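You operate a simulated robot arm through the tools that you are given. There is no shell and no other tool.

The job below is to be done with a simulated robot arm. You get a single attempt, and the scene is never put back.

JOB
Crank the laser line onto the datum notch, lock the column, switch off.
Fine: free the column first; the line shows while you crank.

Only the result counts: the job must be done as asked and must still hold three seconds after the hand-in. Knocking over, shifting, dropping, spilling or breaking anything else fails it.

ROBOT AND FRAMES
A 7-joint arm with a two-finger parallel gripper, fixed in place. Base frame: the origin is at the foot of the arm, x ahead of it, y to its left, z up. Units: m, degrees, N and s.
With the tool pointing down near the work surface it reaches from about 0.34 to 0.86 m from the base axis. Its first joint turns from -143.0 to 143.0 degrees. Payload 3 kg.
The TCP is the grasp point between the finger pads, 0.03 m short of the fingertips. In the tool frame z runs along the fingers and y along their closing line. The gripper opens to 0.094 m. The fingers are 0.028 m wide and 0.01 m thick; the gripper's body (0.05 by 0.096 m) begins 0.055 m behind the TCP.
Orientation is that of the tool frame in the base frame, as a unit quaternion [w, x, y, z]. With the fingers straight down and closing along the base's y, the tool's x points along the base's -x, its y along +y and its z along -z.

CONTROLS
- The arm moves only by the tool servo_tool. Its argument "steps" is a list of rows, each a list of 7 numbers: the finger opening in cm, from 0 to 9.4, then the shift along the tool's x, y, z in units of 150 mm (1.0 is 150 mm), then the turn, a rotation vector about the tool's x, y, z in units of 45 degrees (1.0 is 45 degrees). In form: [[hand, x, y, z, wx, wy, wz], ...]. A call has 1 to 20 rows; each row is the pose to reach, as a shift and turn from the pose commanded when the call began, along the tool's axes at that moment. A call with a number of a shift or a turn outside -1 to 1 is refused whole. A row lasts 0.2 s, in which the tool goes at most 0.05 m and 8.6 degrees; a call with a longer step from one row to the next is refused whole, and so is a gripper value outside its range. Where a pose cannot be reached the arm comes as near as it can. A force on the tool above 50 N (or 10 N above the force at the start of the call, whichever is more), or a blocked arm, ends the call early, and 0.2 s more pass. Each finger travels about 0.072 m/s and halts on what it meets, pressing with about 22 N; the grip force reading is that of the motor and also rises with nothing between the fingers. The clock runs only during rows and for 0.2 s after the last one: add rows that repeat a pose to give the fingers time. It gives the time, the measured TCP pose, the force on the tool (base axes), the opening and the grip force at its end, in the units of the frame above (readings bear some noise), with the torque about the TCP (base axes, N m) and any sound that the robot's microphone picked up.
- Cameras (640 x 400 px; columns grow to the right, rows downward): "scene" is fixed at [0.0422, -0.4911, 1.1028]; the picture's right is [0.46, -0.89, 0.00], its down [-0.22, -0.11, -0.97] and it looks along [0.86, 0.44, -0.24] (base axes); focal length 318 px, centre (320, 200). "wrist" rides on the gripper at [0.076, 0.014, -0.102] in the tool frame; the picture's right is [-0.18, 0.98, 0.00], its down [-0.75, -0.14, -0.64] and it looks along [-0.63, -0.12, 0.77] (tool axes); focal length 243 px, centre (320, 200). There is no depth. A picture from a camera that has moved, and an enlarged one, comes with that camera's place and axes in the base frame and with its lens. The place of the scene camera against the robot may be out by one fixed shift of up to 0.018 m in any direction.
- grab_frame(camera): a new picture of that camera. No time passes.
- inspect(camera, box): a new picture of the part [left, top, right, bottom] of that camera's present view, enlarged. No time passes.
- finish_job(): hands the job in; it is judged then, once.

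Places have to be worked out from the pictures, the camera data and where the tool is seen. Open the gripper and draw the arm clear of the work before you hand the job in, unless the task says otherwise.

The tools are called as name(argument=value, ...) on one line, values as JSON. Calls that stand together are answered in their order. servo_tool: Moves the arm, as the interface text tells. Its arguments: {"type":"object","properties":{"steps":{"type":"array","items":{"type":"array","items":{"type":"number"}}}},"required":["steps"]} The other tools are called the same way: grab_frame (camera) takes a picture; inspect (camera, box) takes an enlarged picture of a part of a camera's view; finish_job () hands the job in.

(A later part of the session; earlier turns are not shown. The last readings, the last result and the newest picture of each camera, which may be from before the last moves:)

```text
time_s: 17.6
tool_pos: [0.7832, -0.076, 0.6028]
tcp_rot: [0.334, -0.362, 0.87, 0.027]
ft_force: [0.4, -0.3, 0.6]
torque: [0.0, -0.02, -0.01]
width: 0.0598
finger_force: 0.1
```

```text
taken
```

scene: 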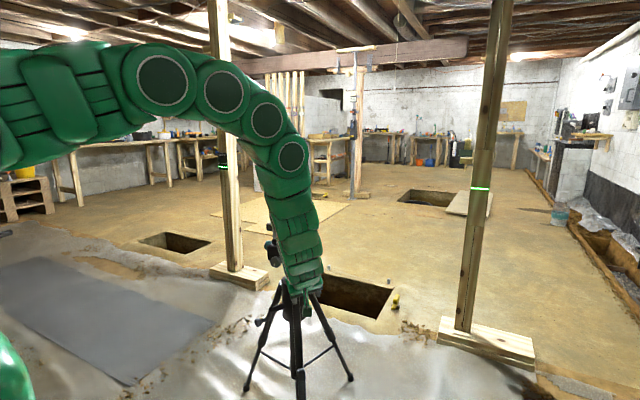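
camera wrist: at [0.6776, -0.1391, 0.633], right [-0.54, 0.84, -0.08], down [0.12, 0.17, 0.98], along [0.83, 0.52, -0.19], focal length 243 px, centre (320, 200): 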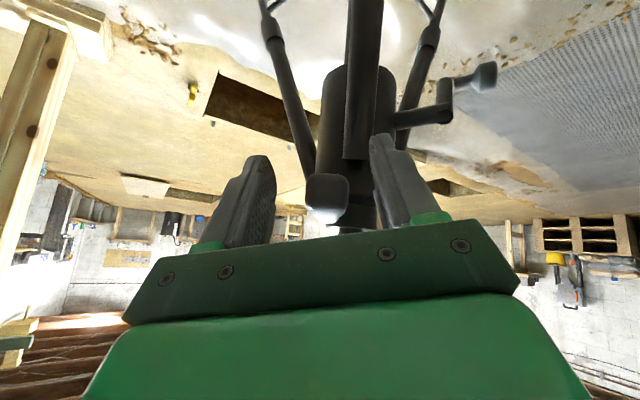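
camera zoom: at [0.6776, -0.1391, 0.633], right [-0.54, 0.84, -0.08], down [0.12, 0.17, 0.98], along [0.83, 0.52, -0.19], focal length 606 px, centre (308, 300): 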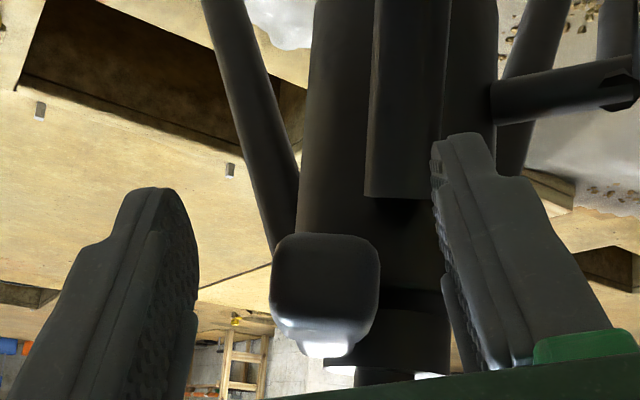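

Load relieved, tripod feet and laser line unchanged; the lever has swung about 36–40° to a stop, which should be free. I withdraw along the tool axis.

servo_tool(steps=[[6.0, 0, 0, -0.2, 0, 0, 0], [6.0, 0, 0, -0.45, 0, 0, 0], [6.0, 0, 0, -0.7, 0, 0, 0], [6.0, 0, 0, -0.95, 0, 0, 0], [6.0, 0, 0, -0.95, 0, 0, 0]])

grab_frame(camera="wrist")

inspect(camera="wrist", box=[250, 50, 450, 200])

```text
time_s: 18.8
tool_pos: [0.7002, -0.1158, 0.7115]
tcp_rot: [0.333, -0.361, 0.871, 0.028]
ft_force: [-0.2, 0.5, 0.3]
torque: [0.01, -0.05, 0.0]
width: 0.0602
finger_force: 0.1
```

```text
taken
camera wrist: at [0.5957, -0.1809, 0.7427], right [-0.54, 0.84, -0.08], down [0.12, 0.17, 0.98], along [0.83, 0.52, -0.19], focal length 243 px, centre (320, 200)
```

wrist: 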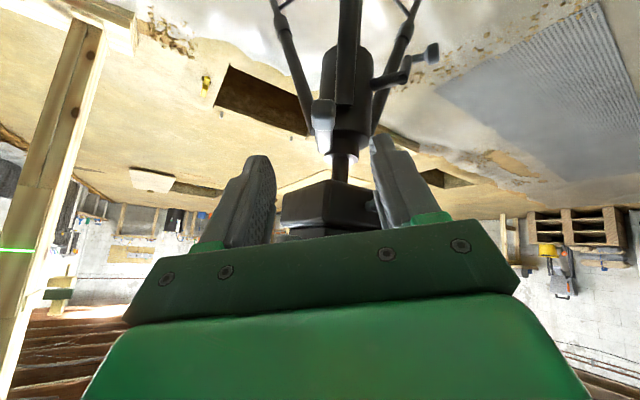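

```text
2.67 times, centred on (350, 125) of wrist
camera zoom: at [0.5957, -0.1809, 0.7427], right [-0.54, 0.84, -0.08], down [0.12, 0.17, 0.98], along [0.83, 0.52, -0.19], focal length 647 px, centre (240, 400)
```

zoom: 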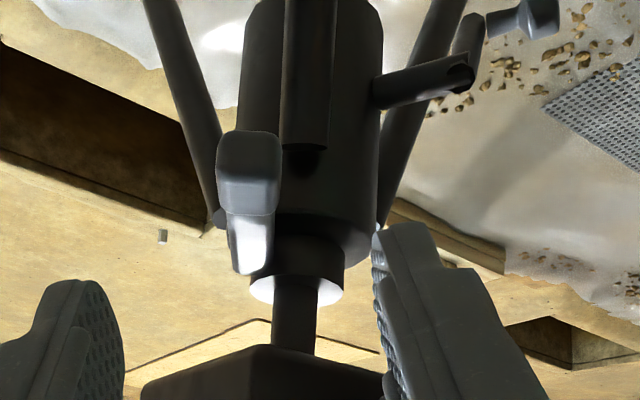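

The lever end is now at about (0.80, -0.056), roughly 38° from where it was, and nothing else moved. Now I go toward the crank: back away from the tripod while turning the tool toward the crank's axis, in two stages.

servo_tool(steps=[[7.0, 0.011, 0.19, -0.005, 0, 0, 0], [8.0, 0.022, 0.38, -0.01, 0.105, -0.027, 0.12], [9.0, 0.033, 0.57, -0.016, 0.21, -0.0545, 0.241], [9.0, 0.044, 0.76, -0.021, 0.315, -0.082, 0.361], [9.0, 0.0557, 0.962, -0.027, 0.42, -0.109, 0.4816], [9.0, 0.0557, 0.962, -0.027, 0.5247, -0.1364, 0.602], [9.0, 0.0557, 0.962, -0.027, 0.5247, -0.1364, 0.602]])

```text
time_s: 20.4
tool_pos: [0.6323, -0.037, 0.6939]
tcp_rot: [0.429, -0.072, 0.899, -0.055]
ft_force: [0.3, 0.0, 0.3]
torque: [-0.02, -0.02, -0.04]
width: 0.0902
finger_force: 0.2
out of reach, approached as far as the arm can: row 5, 6, 7
```

The arm reached (0.632, -0.037, 0.694), with the last rows a bit beyond its reach. I carry on downward and left, finishing the turn toward the crank axis.

servo_tool(steps=[[9.0, 0.035, 0.141, 0.065, 0, 0, 0], [9.0, 0.07, 0.283, 0.13, 0, 0, 0], [9.0, 0.105, 0.424, 0.194, 0.104, -0.028, 0.1206], [9.0, 0.14, 0.566, 0.259, 0.2085, -0.056, 0.2412], [9.0, 0.175, 0.707, 0.323, 0.313, -0.084, 0.362], [9.0, 0.21, 0.848, 0.388, 0.417, -0.112, 0.482], [9.0, 0.243, 0.989, 0.452, 0.5214, -0.1395, 0.603], [9.0, 0.243, 0.989, 0.452, 0.5214, -0.1395, 0.603]])

grab_frame(camera="wrist")

grab_frame(camera="scene")

```text
time_s: 22.2
tool_pos: [0.6507, 0.1011, 0.5999]
tcp_rot: [0.483, 0.226, 0.836, -0.129]
ft_force: [0.6, -0.1, 0.1]
torque: [0.0, 0.01, 0.0]
width: 0.0901
finger_force: 0.0
```

```text
taken
camera wrist: at [0.5474, 0.1791, 0.5853], right [0.57, 0.81, 0.16], down [-0.23, -0.04, 0.97], along [0.79, -0.59, 0.16], focal length 243 px, centre (320, 200)
```

wrist: 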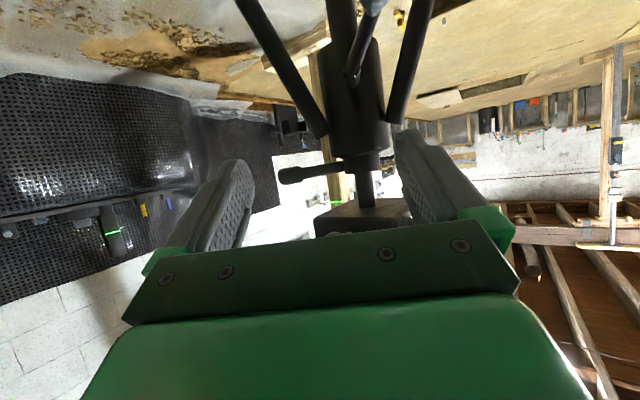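

```text
taken
```

scene: 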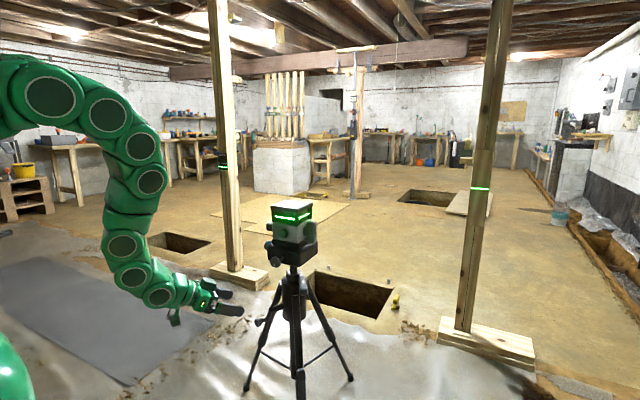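

The tool now points along the crank axis, tilted 30° down. I shift to a pre-grasp about 12 cm back from the knob to look at it closely.

servo_tool(steps=[[9.0, 0.14, 0.1, 0.054, 0, 0, 0], [9.0, 0.28, 0.2, 0.107, 0, 0, 0], [9.0, 0.42, 0.3, 0.16, 0, 0, 0], [9.0, 0.534, 0.399, 0.214, 0, 0, 0], [9.0, 0.534, 0.399, 0.214, 0, 0, 0]])

grab_frame(camera="wrist")

inspect(camera="wrist", box=[230, 20, 430, 200])

inspect(camera="scene", box=[180, 240, 340, 360])

```text
time_s: 23.4
tool_pos: [0.6679, 0.1598, 0.514]
tcp_rot: [0.483, 0.224, 0.837, -0.128]
ft_force: [0.5, 0.1, 1.1]
torque: [0.02, -0.04, 0.0]
width: 0.0899
finger_force: 0.1
```

```text
taken
camera wrist: at [0.566, 0.2372, 0.4996], right [0.57, 0.81, 0.16], down [-0.23, -0.03, 0.97], along [0.79, -0.59, 0.16], focal length 243 px, centre (320, 200)
```

wrist: 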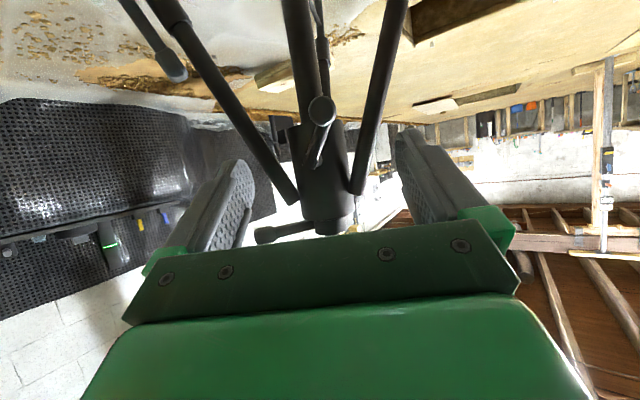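

```text
2.22 times, centred on (330, 110) of wrist
camera zoom: at [0.566, 0.2372, 0.4996], right [0.57, 0.81, 0.16], down [-0.23, -0.03, 0.97], along [0.79, -0.59, 0.16], focal length 539 px, centre (298, 400)
```

zoom: 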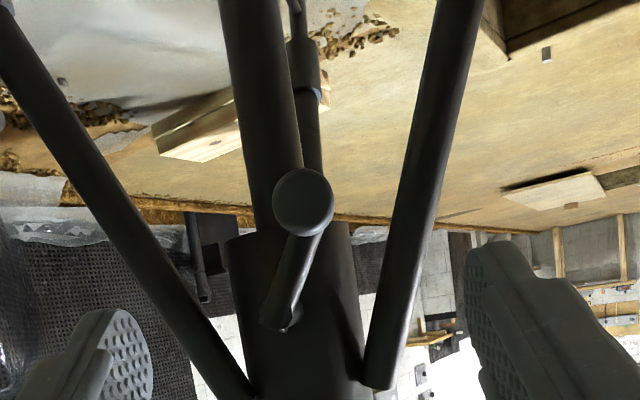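

```text
3.33 times, centred on (260, 300) of scene
camera zoom: at [0.0422, -0.4911, 1.1028], right [0.46, -0.89, 0.0], down [-0.22, -0.11, -0.97], along [0.86, 0.44, -0.24], focal length 1059 px, centre (520, -133)
```

zoom: 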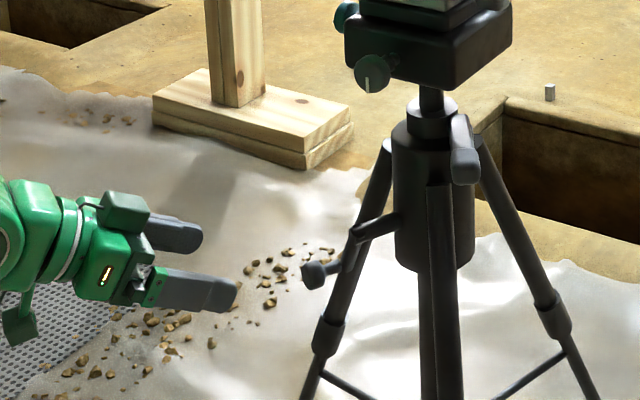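

The knob is confirmed at about (0.770, 0.103, 0.454), with the crank axis at z ≈ 0.505 and radius ≈ 0.057. I set a 5.5 cm opening and move in along the tool axis so the pads straddle the knob.

servo_tool(steps=[[7.5, -0.012, 0.003, 0.2, 0, 0, 0], [6.5, -0.025, 0.006, 0.4, 0, 0, 0], [5.5, -0.043, 0.011, 0.55, 0, 0, 0], [5.5, -0.043, 0.011, 0.68, 0, 0, 0], [5.5, -0.043, 0.011, 0.781, 0, 0, 0], [5.5, -0.043, 0.011, 0.781, 0, 0, 0]])

inspect(camera="wrist", box=[220, 60, 430, 220])

inspect(camera="scene", box=[200, 260, 320, 360])

```text
time_s: 24.8
tool_pos: [0.7604, 0.109, 0.4611]
tcp_rot: [0.483, 0.224, 0.837, -0.128]
ft_force: [-0.2, -0.3, 0.1]
torque: [0.01, 0.03, -0.01]
width: 0.055
finger_force: 0.0
```

```text
2.50 times, centred on (325, 140) of wrist
camera zoom: at [0.6583, 0.1858, 0.4458], right [0.57, 0.81, 0.16], down [-0.23, -0.03, 0.97], along [0.79, -0.59, 0.16], focal length 606 px, centre (308, 350)
```

zoom: 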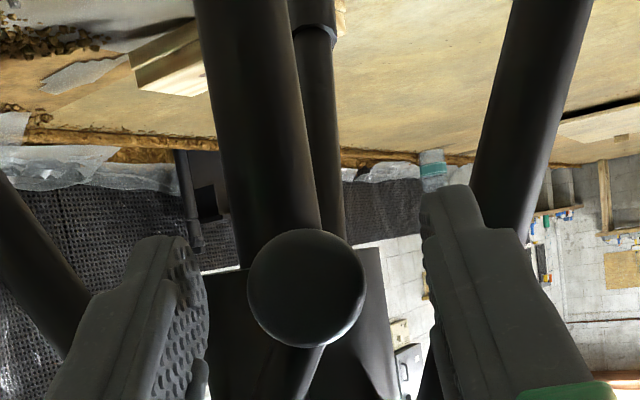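

```text
4.00 times, centred on (260, 310) of scene
camera zoom: at [0.0422, -0.4911, 1.1028], right [0.46, -0.89, 0.0], down [-0.22, -0.11, -0.97], along [0.86, 0.44, -0.24], focal length 1271 px, centre (560, -240)
```

zoom: 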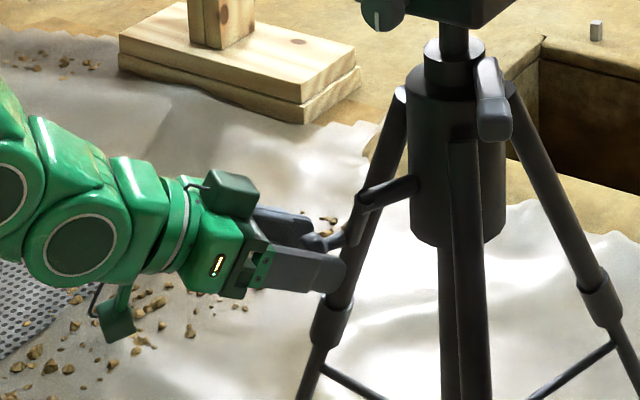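

The knob (about 26 mm diameter) is centred between the pads. I close on it.

servo_tool(steps=[[3.5, 0, 0, 0, 0, 0, 0], [2.2, 0, 0, 0, 0, 0, 0], [2.2, 0, 0, 0, 0, 0, 0], [2.2, 0, 0, 0, 0, 0, 0]])

inspect(camera="wrist", box=[220, 60, 430, 220])

inspect(camera="scene", box=[212, 148, 236, 176])

```text
time_s: 25.8
tool_pos: [0.761, 0.1087, 0.4607]
tcp_rot: [0.484, 0.223, 0.837, -0.128]
ft_force: [-0.6, 0.3, 0.3]
torque: [0.0, 0.05, -0.04]
width: 0.0257
finger_force: 44.9
```

```text
2.50 times, centred on (325, 140) of wrist
camera zoom: at [0.6584, 0.186, 0.4461], right [0.57, 0.81, 0.16], down [-0.23, -0.03, 0.97], along [0.79, -0.59, 0.16], focal length 606 px, centre (308, 350)
```

zoom: 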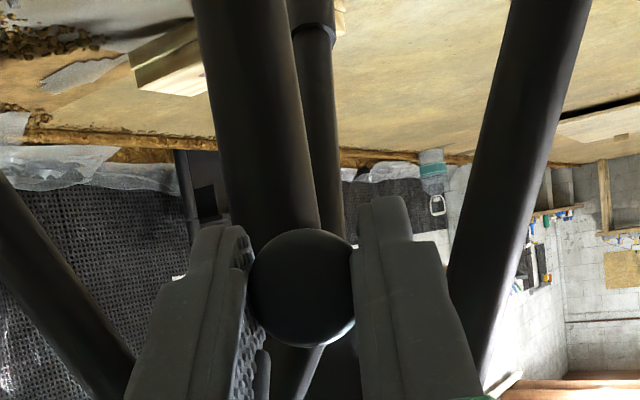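

```text
14.29 times, centred on (224, 162) of scene
camera zoom: at [0.0422, -0.4911, 1.1028], right [0.46, -0.89, 0.0], down [-0.22, -0.11, -0.97], along [0.86, 0.44, -0.24], focal length 4539 px, centre (1691, 743)
```

zoom: 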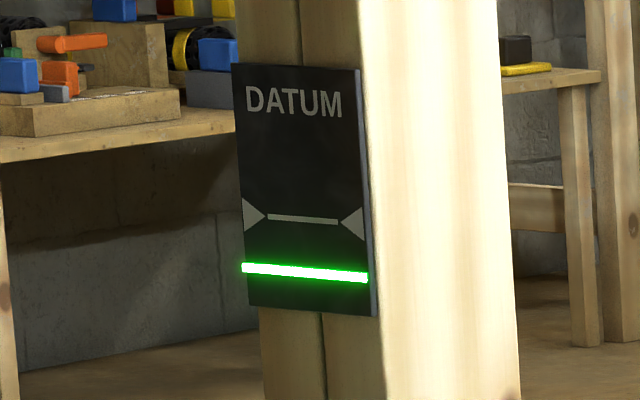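

Gripped at 25.7 mm. On the datum plate the line is about 52 zoom pixels below the notch bar. I turn the crank about 20° clockwise (seen from the handle side) as a test.

servo_tool(steps=[[2.2, -0.0201, 0.0402, -0.0116, 0, 0, 0], [2.2, -0.0424, 0.0747, -0.0245, 0, 0, 0], [2.2, -0.068, 0.1061, -0.0392, 0, 0, 0], [2.2, -0.068, 0.1061, -0.0392, 0, 0, 0]])

inspect(camera="wrist", box=[220, 60, 430, 220])

inspect(camera="scene", box=[212, 148, 236, 176])

inspect(camera="scene", box=[200, 260, 320, 360])

```text
time_s: 26.8
tool_pos: [0.7686, 0.1216, 0.4734]
tcp_rot: [0.484, 0.224, 0.836, -0.128]
ft_force: [-28.3, -17.6, 22.4]
torque: [-0.18, 0.03, -0.74]
width: 0.0255
finger_force: 44.9
```

```text
2.50 times, centred on (325, 140) of wrist
camera zoom: at [0.6656, 0.1992, 0.4584], right [0.57, 0.8, 0.16], down [-0.23, -0.03, 0.97], along [0.79, -0.59, 0.16], focal length 606 px, centre (308, 350)
```

zoom: 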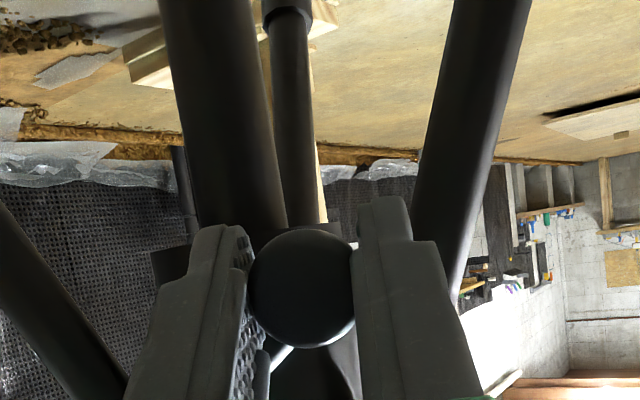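

```text
14.29 times, centred on (224, 162) of scene
camera zoom: at [0.0422, -0.4911, 1.1028], right [0.46, -0.89, 0.0], down [-0.22, -0.11, -0.97], along [0.86, 0.44, -0.24], focal length 4539 px, centre (1691, 743)
```

zoom: 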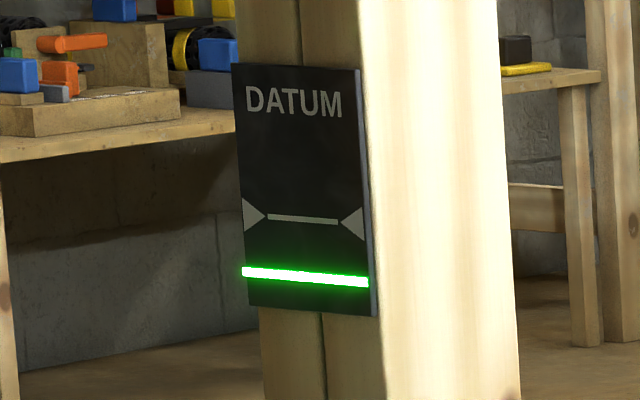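

```text
4.00 times, centred on (260, 310) of scene
camera zoom: at [0.0422, -0.4911, 1.1028], right [0.46, -0.89, 0.0], down [-0.22, -0.11, -0.97], along [0.86, 0.44, -0.24], focal length 1271 px, centre (560, -240)
```

zoom: 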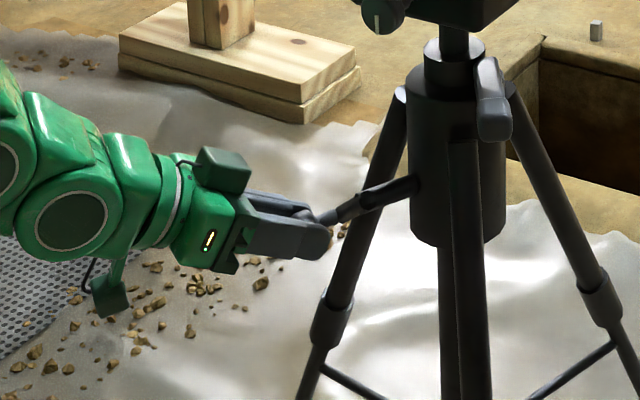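

The line went down by ~5 px, so clockwise lowers; I need counter-clockwise. Forces (~40 N) also tell me my circle estimate is off. I go back to the starting point first and check the residual force.

servo_tool(steps=[[2.2, 0.0256, -0.0314, 0.0147, 0, 0, 0], [2.2, 0.0479, -0.0659, 0.0276, 0, 0, 0], [2.2, 0.068, -0.1061, 0.0392, 0, 0, 0], [2.2, 0.068, -0.1061, 0.0392, 0, 0, 0]])

inspect(camera="scene", box=[200, 260, 320, 360])

inspect(camera="scene", box=[212, 148, 236, 176])

```text
time_s: 27.8
tool_pos: [0.7613, 0.11, 0.4613]
tcp_rot: [0.483, 0.224, 0.837, -0.128]
ft_force: [40.4, -2.9, -26.1]
torque: [0.24, 0.14, 0.16]
width: 0.0255
finger_force: 44.8
```

```text
4.00 times, centred on (260, 310) of scene
camera zoom: at [0.0422, -0.4911, 1.1028], right [0.46, -0.89, 0.0], down [-0.22, -0.11, -0.97], along [0.86, 0.44, -0.24], focal length 1271 px, centre (560, -240)
```

zoom: 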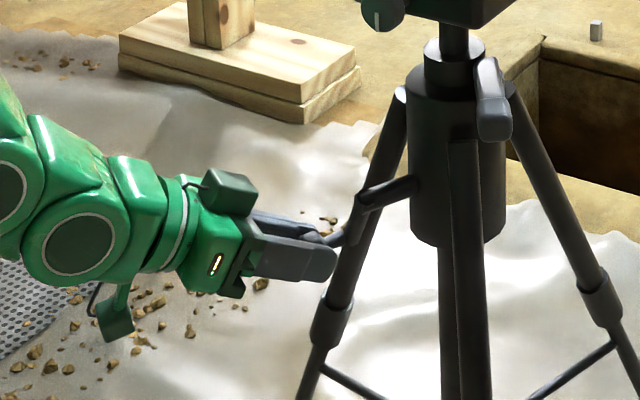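

```text
14.29 times, centred on (224, 162) of scene
camera zoom: at [0.0422, -0.4911, 1.1028], right [0.46, -0.89, 0.0], down [-0.22, -0.11, -0.97], along [0.86, 0.44, -0.24], focal length 4539 px, centre (1691, 743)
```

zoom: 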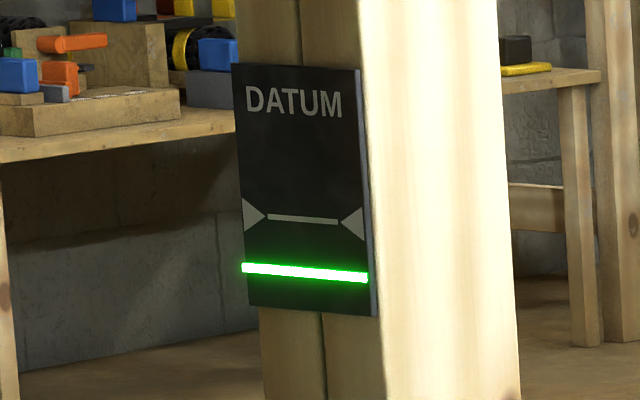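

Residual force is high because the firm grip plus path error binds; the tripod itself has not moved. A better method is to cage the knob loosely and roll the gripper with the crank. I open slightly to release the load and look.

servo_tool(steps=[[3.0, 0, 0, 0, 0, 0, 0], [4.0, 0, 0, 0, 0, 0, 0], [4.0, 0, 0, 0, 0, 0, 0]])

inspect(camera="wrist", box=[220, 60, 430, 220])

inspect(camera="scene", box=[212, 148, 236, 176])

inspect(camera="scene", box=[250, 270, 310, 320])

```text
time_s: 28.6
tool_pos: [0.7593, 0.109, 0.4618]
tcp_rot: [0.484, 0.224, 0.836, -0.128]
ft_force: [0.4, 0.5, -0.5]
torque: [0.01, 0.01, 0.04]
width: 0.0404
finger_force: 0.1
```

```text
2.50 times, centred on (325, 140) of wrist
camera zoom: at [0.6571, 0.1862, 0.4471], right [0.57, 0.81, 0.16], down [-0.23, -0.04, 0.97], along [0.79, -0.59, 0.16], focal length 606 px, centre (308, 350)
```

zoom: 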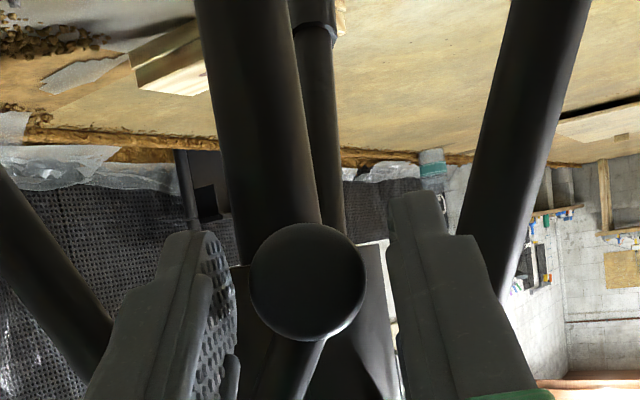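

```text
14.29 times, centred on (224, 162) of scene
camera zoom: at [0.0422, -0.4911, 1.1028], right [0.46, -0.89, 0.0], down [-0.22, -0.11, -0.97], along [0.86, 0.44, -0.24], focal length 4539 px, centre (1691, 743)
```

zoom: 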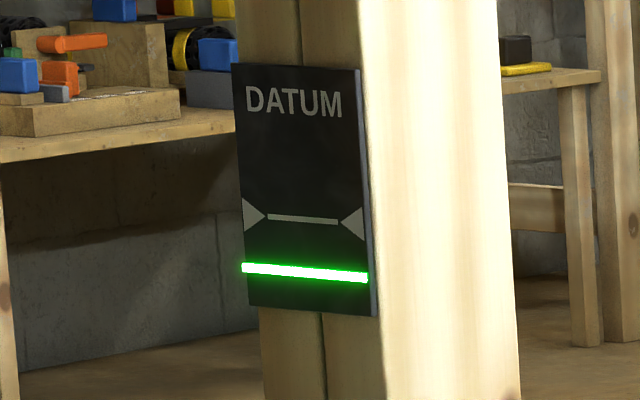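

```text
8.00 times, centred on (280, 295) of scene
camera zoom: at [0.0422, -0.4911, 1.1028], right [0.46, -0.89, 0.0], down [-0.22, -0.11, -0.97], along [0.86, 0.44, -0.24], focal length 2542 px, centre (640, -560)
```

zoom: 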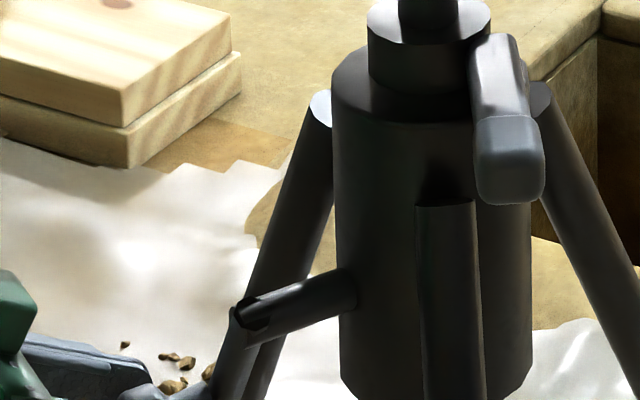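

Load is zero and the line is unchanged. I back off 7 cm along the tool axis and level the tool so its axis lies along the crank axis.

servo_tool(steps=[[5.0, 0, 0, -0.2, 0, 0, 0], [5.0, 0, 0, -0.47, 0, 0, 0], [5.0, 0, 0, -0.47, 0, -0.17, 0], [5.0, 0, 0, -0.47, 0, -0.34, 0], [5.0, 0, 0, -0.47, 0, -0.51, 0], [5.0, 0, 0, -0.47, 0, -0.667, 0], [5.0, 0, 0, -0.47, 0, -0.667, 0]])

grab_frame(camera="wrist")

grab_frame(camera="scene")

```text
time_s: 30.2
tool_pos: [0.7071, 0.14, 0.4968]
tcp_rot: [0.684, 0.183, 0.682, -0.182]
ft_force: [0.0, 0.5, -0.2]
torque: [0.02, 0.02, -0.01]
width: 0.0498
finger_force: 0.1
```

```text
taken
camera wrist: at [0.6257, 0.2054, 0.4205], right [0.49, 0.85, 0.19], down [-0.63, 0.2, 0.75], along [0.6, -0.49, 0.63], focal length 243 px, centre (320, 200)
```

wrist: 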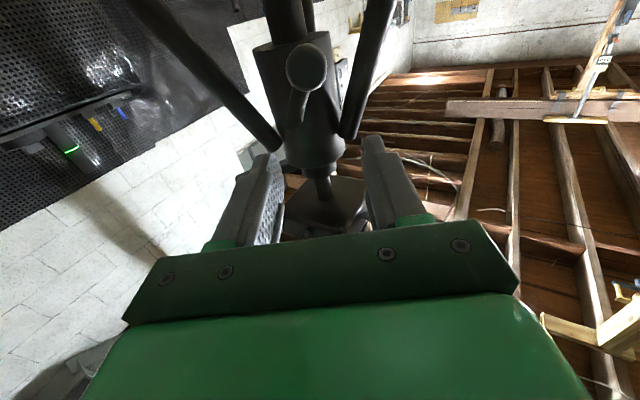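

```text
taken
```

scene: 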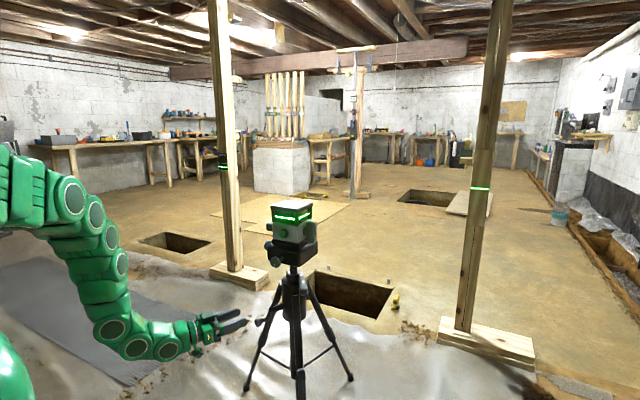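

The horizontal pose is reachable. I zoom in on the crank from this angle.

inspect(camera="wrist", box=[240, 20, 400, 150])

```text
3.08 times, centred on (320, 85) of wrist
camera zoom: at [0.6257, 0.2054, 0.4205], right [0.49, 0.85, 0.19], down [-0.63, 0.2, 0.75], along [0.6, -0.49, 0.63], focal length 746 px, centre (320, 554)
```

zoom: 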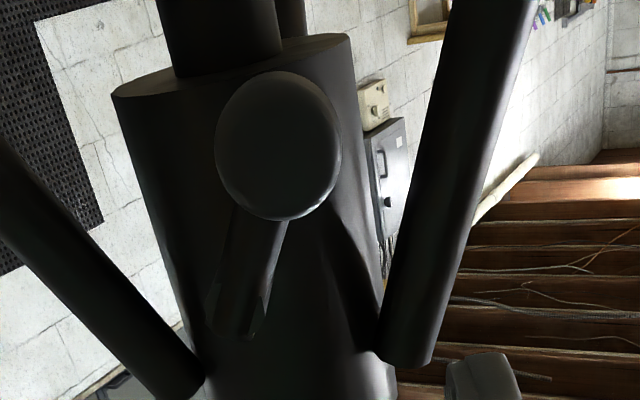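

Measurements again agree: knob (0.770, 0.103, 0.454), crank arm roughly 30° off straight-down. I lower to the knob's height, roll the gripper ~33° so its closing line is tangential to the crank circle, then move in around the knob.

servo_tool(steps=[[5.0, 0.15, 0, 0, 0, 0, 0.18], [5.0, 0.285, 0, 0, 0, 0, 0.36], [5.0, 0.285, 0, 0, 0, 0, 0.55], [5.0, 0.285, 0, 0, 0, 0, 0.733], [5.0, 0.285, 0, 0.15, 0, 0, 0.733], [5.0, 0.285, 0, 0.3, 0, 0, 0.733], [5.0, 0.285, 0, 0.393, 0, 0, 0.733], [5.0, 0.285, 0, 0.393, 0, 0, 0.733]])

inspect(camera="wrist", box=[220, 60, 430, 220])

inspect(camera="scene", box=[200, 260, 320, 360])

```text
time_s: 32.0
tool_pos: [0.7388, 0.1161, 0.4982]
tcp_rot: [0.707, 0.369, 0.603, 0.02]
ft_force: [-0.2, 0.2, -0.4]
torque: [0.01, 0.01, -0.01]
width: 0.0498
finger_force: 0.1
out of reach, approached as far as the arm can: row 1, 2, 3, 4, 5, 6, 7, 8
```

```text
2.50 times, centred on (325, 140) of wrist
camera zoom: at [0.6776, 0.2151, 0.4422], right [0.36, 0.63, 0.69], down [-0.82, -0.14, 0.55], along [0.44, -0.77, 0.46], focal length 606 px, centre (308, 350)
```

zoom: 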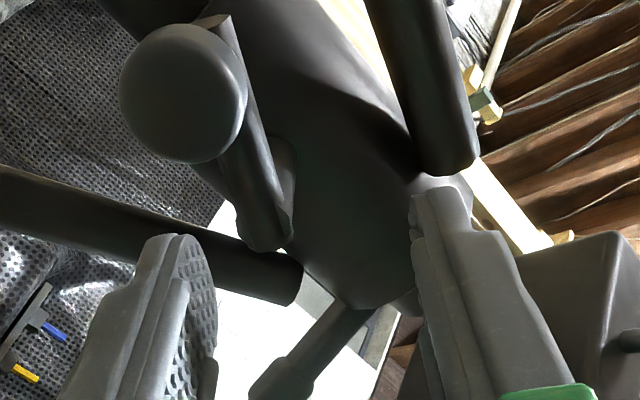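

```text
4.00 times, centred on (260, 310) of scene
camera zoom: at [0.0422, -0.4911, 1.1028], right [0.46, -0.89, 0.0], down [-0.22, -0.11, -0.97], along [0.86, 0.44, -0.24], focal length 1271 px, centre (560, -240)
```

zoom: 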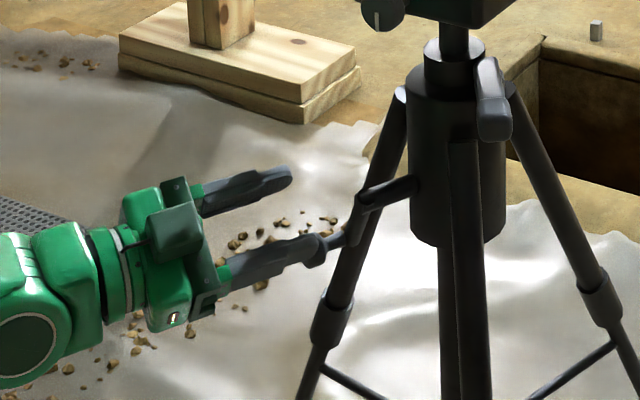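

A level tool can't go below z ≈ 0.497, so that pose isn't usable for the low part of the circle. I back out and return to the 30° down-tilt, but with about 25° roll so the pads are close to tangential.

servo_tool(steps=[[5.0, -0.015, 0.02, -0.15, 0, 0, 0], [5.0, -0.03, 0.04, -0.3, 0, 0, 0], [5.0, -0.044, 0.064, -0.411, 0, 0, 0], [5.0, -0.044, 0.064, -0.411, 0.0818, 0.1455, -0.0437], [5.0, -0.044, 0.064, -0.411, 0.1636, 0.291, -0.0873], [5.0, -0.044, 0.064, -0.411, 0.2453, 0.4366, -0.131], [5.0, -0.044, 0.064, -0.411, 0.3271, 0.5821, -0.1747], [5.0, -0.044, 0.064, -0.411, 0.3271, 0.5821, -0.1747]])

inspect(camera="wrist", box=[220, 60, 430, 220])

```text
time_s: 33.8
tool_pos: [0.6874, 0.1507, 0.51]
tcp_rot: [0.499, 0.4, 0.768, -0.022]
ft_force: [0.3, 0.2, 0.0]
torque: [0.02, 0.01, 0.01]
width: 0.05
finger_force: 0.0
```

```text
2.50 times, centred on (325, 140) of wrist
camera zoom: at [0.6062, 0.2515, 0.5065], right [0.66, 0.56, 0.5], down [-0.43, -0.26, 0.86], along [0.61, -0.79, 0.07], focal length 606 px, centre (308, 350)
```

zoom: 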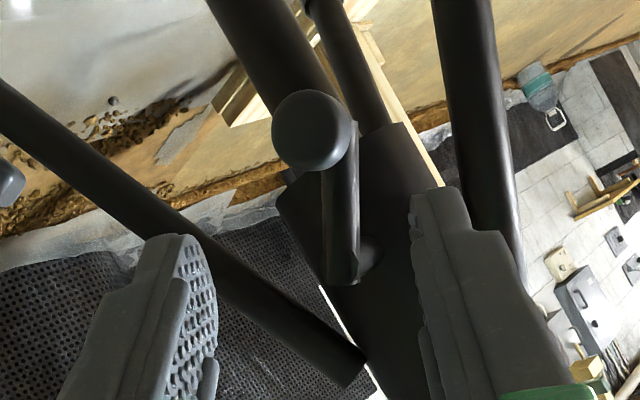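

The knob stays consistent in this view and is centred. I move in along the tool axis and narrow to 3.0 cm so the knob is loosely caged.

servo_tool(steps=[[5.0, 0, 0, 0.2, 0, 0, 0], [5.0, 0, 0, 0.4, 0, 0, 0], [5.0, 0, 0, 0.55, 0, 0, 0], [5.0, 0, 0, 0.64, 0, 0, 0], [4.0, 0, 0, 0.64, 0, 0, 0], [3.0, 0, 0, 0.64, 0, 0, 0], [3.0, 0, 0, 0.64, 0, 0, 0]])

inspect(camera="wrist", box=[220, 60, 430, 220])

inspect(camera="scene", box=[200, 260, 320, 360])

```text
time_s: 35.4
tool_pos: [0.7593, 0.1113, 0.4624]
tcp_rot: [0.5, 0.4, 0.768, -0.021]
ft_force: [-0.6, -0.5, 1.0]
torque: [-0.01, -0.01, 0.01]
width: 0.0299
finger_force: 0.1
```

```text
2.50 times, centred on (325, 140) of wrist
camera zoom: at [0.6788, 0.2113, 0.4585], right [0.66, 0.56, 0.5], down [-0.44, -0.26, 0.86], along [0.61, -0.79, 0.07], focal length 606 px, centre (308, 350)
```

zoom: 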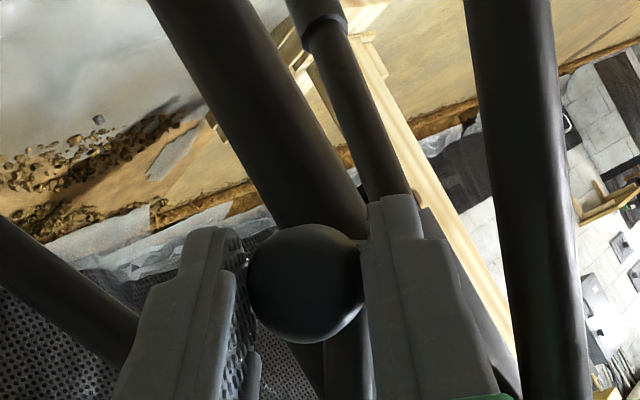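

```text
4.00 times, centred on (260, 310) of scene
camera zoom: at [0.0422, -0.4911, 1.1028], right [0.46, -0.89, 0.0], down [-0.22, -0.11, -0.97], along [0.86, 0.44, -0.24], focal length 1271 px, centre (560, -240)
```

zoom: 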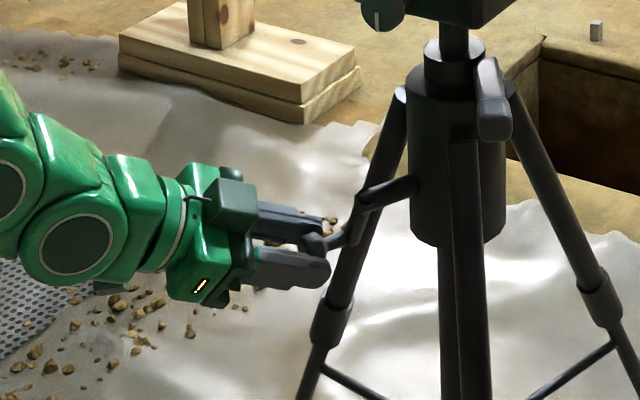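

Knob loosely caged, no force. I push counter-clockwise by about 24° with the roll following, then check.

servo_tool(steps=[[3.0, -0.0019, -0.0526, 0.0118, 0, 0, -0.1778], [3.0, -0.0105, -0.1052, 0.0202, 0, 0, -0.3556], [3.0, -0.0256, -0.1568, 0.0248, 0, 0, -0.5333], [3.0, -0.0256, -0.1568, 0.0248, 0, 0, -0.5333]])

inspect(camera="wrist", box=[220, 60, 430, 220])

inspect(camera="scene", box=[200, 260, 320, 360])

inspect(camera="scene", box=[212, 148, 236, 176])

```text
time_s: 36.4
tool_pos: [0.7494, 0.0901, 0.4537]
tcp_rot: [0.484, 0.232, 0.834, -0.126]
ft_force: [0.1, 0.2, -1.1]
torque: [0.01, 0.01, -0.01]
width: 0.0304
finger_force: 0.7
```

```text
2.50 times, centred on (325, 140) of wrist
camera zoom: at [0.6466, 0.1687, 0.4399], right [0.58, 0.8, 0.17], down [-0.23, -0.04, 0.97], along [0.78, -0.6, 0.16], focal length 606 px, centre (308, 350)
```

zoom: 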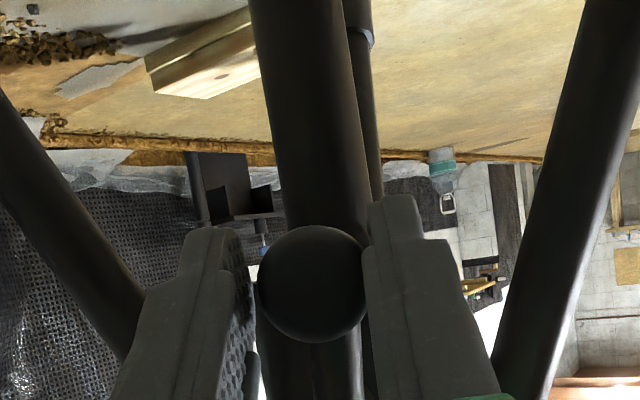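

```text
4.00 times, centred on (260, 310) of scene
camera zoom: at [0.0422, -0.4911, 1.1028], right [0.46, -0.89, 0.0], down [-0.22, -0.11, -0.97], along [0.86, 0.44, -0.24], focal length 1271 px, centre (560, -240)
```

zoom: 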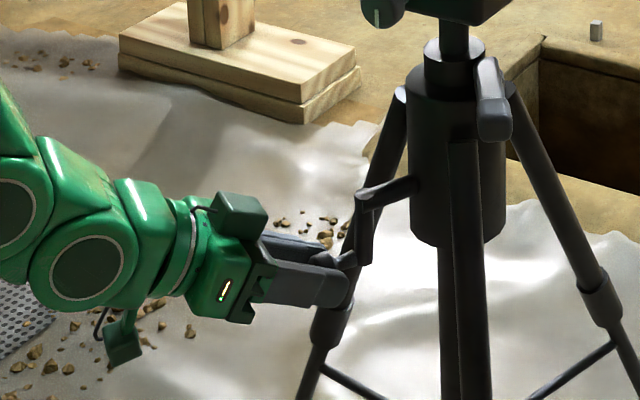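

```text
14.29 times, centred on (224, 162) of scene
camera zoom: at [0.0422, -0.4911, 1.1028], right [0.46, -0.89, 0.0], down [-0.22, -0.11, -0.97], along [0.86, 0.44, -0.24], focal length 4539 px, centre (1691, 743)
```

zoom: 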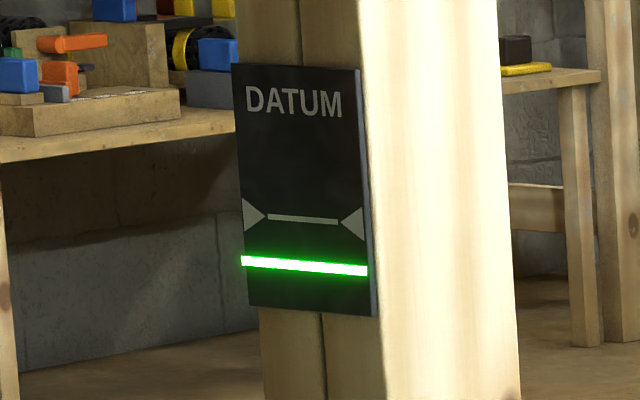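

This works with almost no force, and the line rose ~6.5 px. I continue counter-clockwise another 40° with the roll following.

servo_tool(steps=[[3.0, 0.0007, -0.0539, 0.0009, 0, 0, -0.1778], [3.0, -0.0051, -0.1075, -0.0019, 0, 0, -0.3556], [3.0, -0.0173, -0.1596, -0.0084, 0, 0, -0.5333], [3.0, -0.0357, -0.2093, -0.0185, 0, 0, -0.7111], [3.0, -0.0599, -0.2556, -0.032, 0, 0, -0.8889], [3.0, -0.0599, -0.2556, -0.032, 0, 0, -0.8889]])

inspect(camera="wrist", box=[220, 60, 430, 220])

inspect(camera="scene", box=[200, 260, 320, 360])

inspect(camera="scene", box=[212, 148, 236, 176])

```text
time_s: 37.8
tool_pos: [0.7297, 0.0578, 0.4634]
tcp_rot: [0.413, -0.069, 0.863, -0.283]
ft_force: [0.3, 1.2, -1.2]
torque: [-0.01, 0.02, 0.01]
width: 0.0307
finger_force: 0.9
```

```text
2.50 times, centred on (325, 140) of wrist
camera zoom: at [0.6046, 0.0877, 0.4558], right [0.23, 0.88, -0.41], down [-0.01, 0.43, 0.9], along [0.97, -0.21, 0.11], focal length 606 px, centre (308, 350)
```

zoom: 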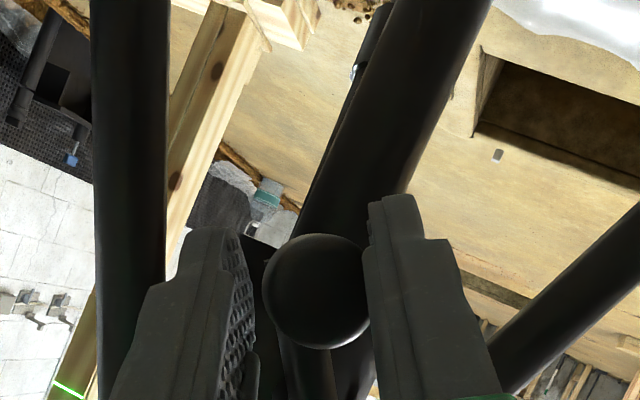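

```text
4.00 times, centred on (260, 310) of scene
camera zoom: at [0.0422, -0.4911, 1.1028], right [0.46, -0.89, 0.0], down [-0.22, -0.11, -0.97], along [0.86, 0.44, -0.24], focal length 1271 px, centre (560, -240)
```

zoom: 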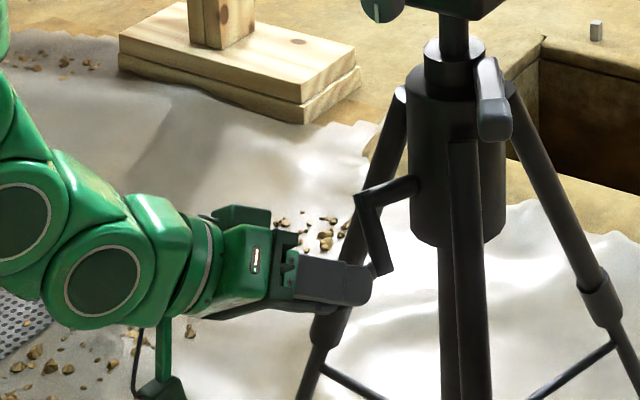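

```text
14.29 times, centred on (224, 162) of scene
camera zoom: at [0.0422, -0.4911, 1.1028], right [0.46, -0.89, 0.0], down [-0.22, -0.11, -0.97], along [0.86, 0.44, -0.24], focal length 4539 px, centre (1691, 743)
```

zoom: 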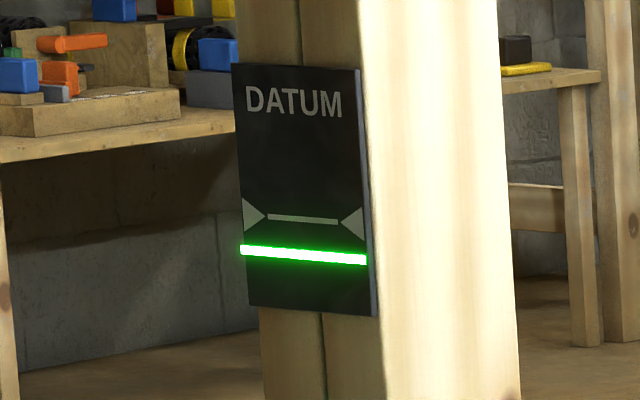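

Going well: line at ~255 px with the notch bar at ~219.5, so about 130° more. I continue another 40°.

servo_tool(steps=[[3.0, 0.0044, -0.0511, -0.0166, 0, 0, -0.1778], [3.0, 0.0018, -0.1014, -0.036, 0, 0, -0.3556], [3.0, -0.0076, -0.1498, -0.0578, 0, 0, -0.5333], [3.0, -0.0237, -0.1955, -0.0816, 0, 0, -0.7111], [3.0, -0.0462, -0.2374, -0.107, 0, 0, -0.8889], [3.0, -0.0462, -0.2374, -0.107, 0, 0, -0.8889]])

inspect(camera="wrist", box=[220, 60, 430, 220])

inspect(camera="scene", box=[200, 260, 320, 360])

inspect(camera="scene", box=[212, 148, 236, 176])

```text
time_s: 39.2
tool_pos: [0.718, 0.0363, 0.4971]
tcp_rot: [0.29, -0.359, 0.788, -0.408]
ft_force: [-1.1, -0.2, -0.3]
torque: [-0.01, 0.0, 0.02]
width: 0.0303
finger_force: 0.1
```

```text
2.50 times, centred on (325, 140) of wrist
camera zoom: at [0.5927, 0.0272, 0.5229], right [-0.22, 0.55, -0.81], down [0.0, 0.83, 0.56], along [0.98, 0.13, -0.18], focal length 606 px, centre (308, 350)
```

zoom: 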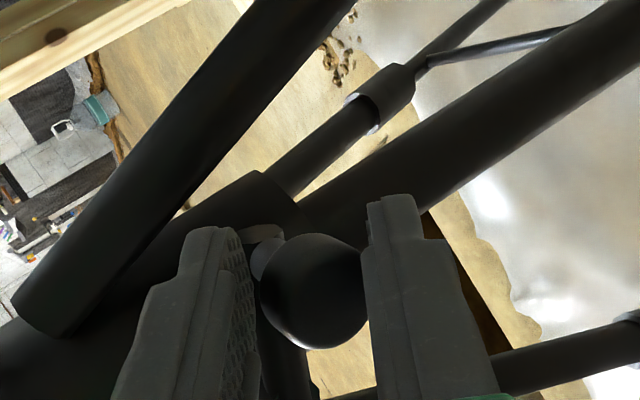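

```text
4.00 times, centred on (260, 310) of scene
camera zoom: at [0.0422, -0.4911, 1.1028], right [0.46, -0.89, 0.0], down [-0.22, -0.11, -0.97], along [0.86, 0.44, -0.24], focal length 1271 px, centre (560, -240)
```

zoom: 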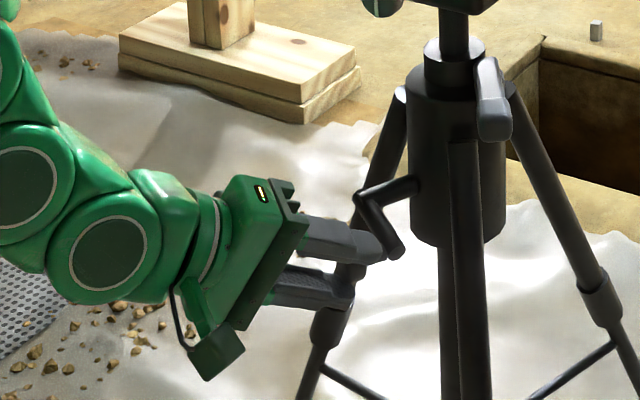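

```text
14.29 times, centred on (224, 162) of scene
camera zoom: at [0.0422, -0.4911, 1.1028], right [0.46, -0.89, 0.0], down [-0.22, -0.11, -0.97], along [0.86, 0.44, -0.24], focal length 4539 px, centre (1691, 743)
```

zoom: 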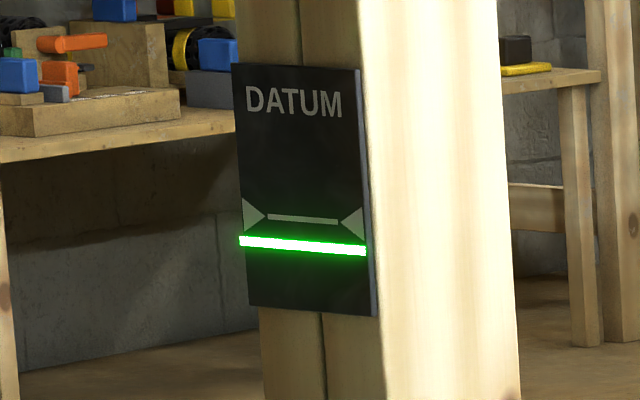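

Line now at ~246 px, 26 px to go. I continue another 40° up the right-hand side.

servo_tool(steps=[[3.0, 0.0023, -0.047, -0.0264, 0, 0, -0.1778], [3.0, -0.0029, -0.0934, -0.0533, 0, 0, -0.3556], [3.0, -0.0155, -0.1385, -0.0802, 0, 0, -0.5333], [3.0, -0.0352, -0.1812, -0.1066, 0, 0, -0.7111], [3.0, -0.0617, -0.2207, -0.1319, 0, 0, -0.8889], [3.0, -0.0617, -0.2207, -0.1319, 0, 0, -0.8889]])

inspect(camera="wrist", box=[220, 60, 430, 220])

inspect(camera="scene", box=[200, 260, 320, 360])

inspect(camera="scene", box=[212, 148, 236, 176])

```text
time_s: 40.6
tool_pos: [0.7178, 0.0387, 0.537]
tcp_rot: [0.133, -0.607, 0.618, -0.483]
ft_force: [0.0, -0.6, -0.8]
torque: [0.0, 0.05, 0.03]
width: 0.0305
finger_force: 0.3
```

```text
2.50 times, centred on (325, 140) of wrist
camera zoom: at [0.6159, 0.0144, 0.6083], right [-0.57, -0.04, -0.82], down [-0.22, 0.97, 0.11], along [0.79, 0.24, -0.56], focal length 606 px, centre (308, 350)
```

zoom: 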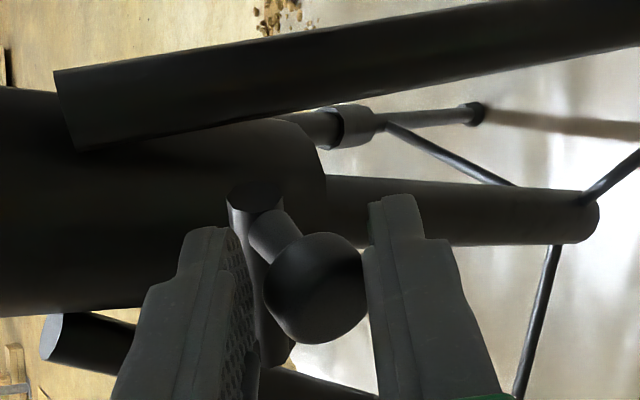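

```text
4.00 times, centred on (260, 310) of scene
camera zoom: at [0.0422, -0.4911, 1.1028], right [0.46, -0.89, 0.0], down [-0.22, -0.11, -0.97], along [0.86, 0.44, -0.24], focal length 1271 px, centre (560, -240)
```

zoom: 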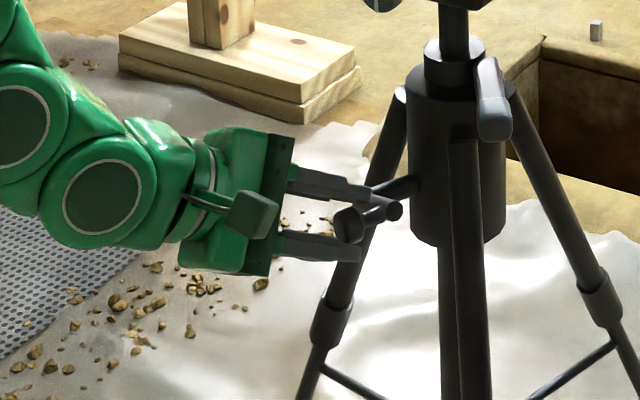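

```text
14.29 times, centred on (224, 162) of scene
camera zoom: at [0.0422, -0.4911, 1.1028], right [0.46, -0.89, 0.0], down [-0.22, -0.11, -0.97], along [0.86, 0.44, -0.24], focal length 4539 px, centre (1691, 743)
```

zoom: 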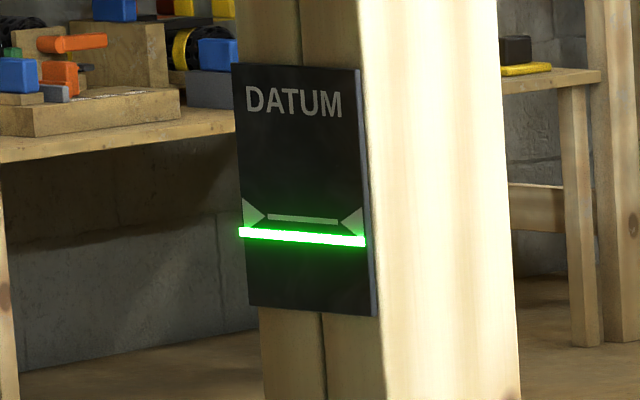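

Line at ~237 px, 17.5 px to go. I continue about 40° along the circle but roll only 20° more, to keep the wrist camera away from the head.

servo_tool(steps=[[3.0, -0.0021, -0.0484, -0.0238, 0, 0, -0.0889], [3.0, -0.0115, -0.0967, -0.0456, 0, 0, -0.1778], [3.0, -0.0281, -0.1443, -0.065, 0, 0, -0.2667], [3.0, -0.0513, -0.1901, -0.0816, 0, 0, -0.3556], [3.0, -0.0808, -0.2332, -0.0951, 0, 0, -0.4444], [3.0, -0.0808, -0.2332, -0.0951, 0, 0, -0.4444]])

inspect(camera="wrist", box=[220, 60, 430, 220])

inspect(camera="scene", box=[200, 240, 320, 340])

inspect(camera="scene", box=[212, 148, 236, 176])

```text
time_s: 42.0
tool_pos: [0.7316, 0.0642, 0.5639]
tcp_rot: [-0.047, 0.705, -0.504, 0.497]
ft_force: [-0.6, -0.2, -0.5]
torque: [0.02, 0.01, -0.01]
width: 0.0307
finger_force: 0.8
```

```text
2.50 times, centred on (325, 140) of wrist
camera zoom: at [0.6453, 0.0443, 0.6571], right [-0.65, -0.34, -0.68], down [-0.39, 0.92, -0.09], along [0.65, 0.2, -0.73], focal length 606 px, centre (308, 350)
```

zoom: 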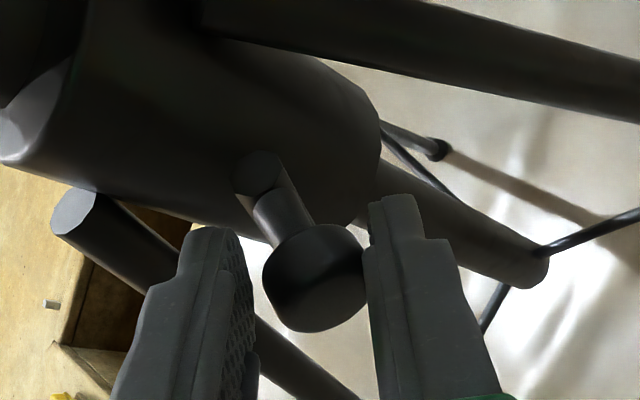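

```text
4.00 times, centred on (260, 290) of scene
camera zoom: at [0.0422, -0.4911, 1.1028], right [0.46, -0.89, 0.0], down [-0.22, -0.11, -0.97], along [0.86, 0.44, -0.24], focal length 1271 px, centre (560, -160)
```

zoom: 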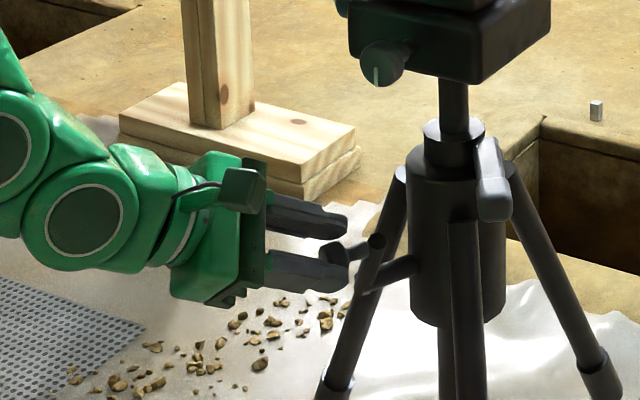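

```text
14.29 times, centred on (224, 162) of scene
camera zoom: at [0.0422, -0.4911, 1.1028], right [0.46, -0.89, 0.0], down [-0.22, -0.11, -0.97], along [0.86, 0.44, -0.24], focal length 4539 px, centre (1691, 743)
```

zoom: 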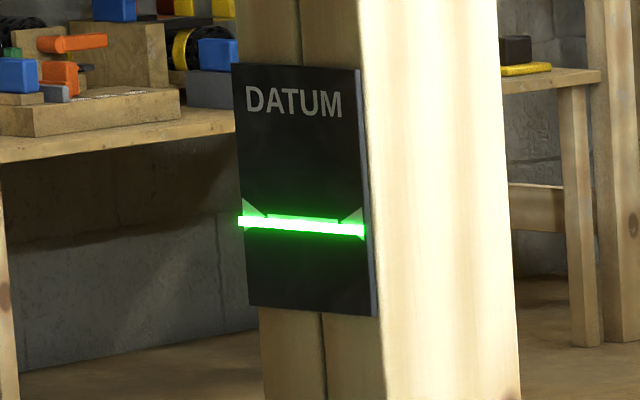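

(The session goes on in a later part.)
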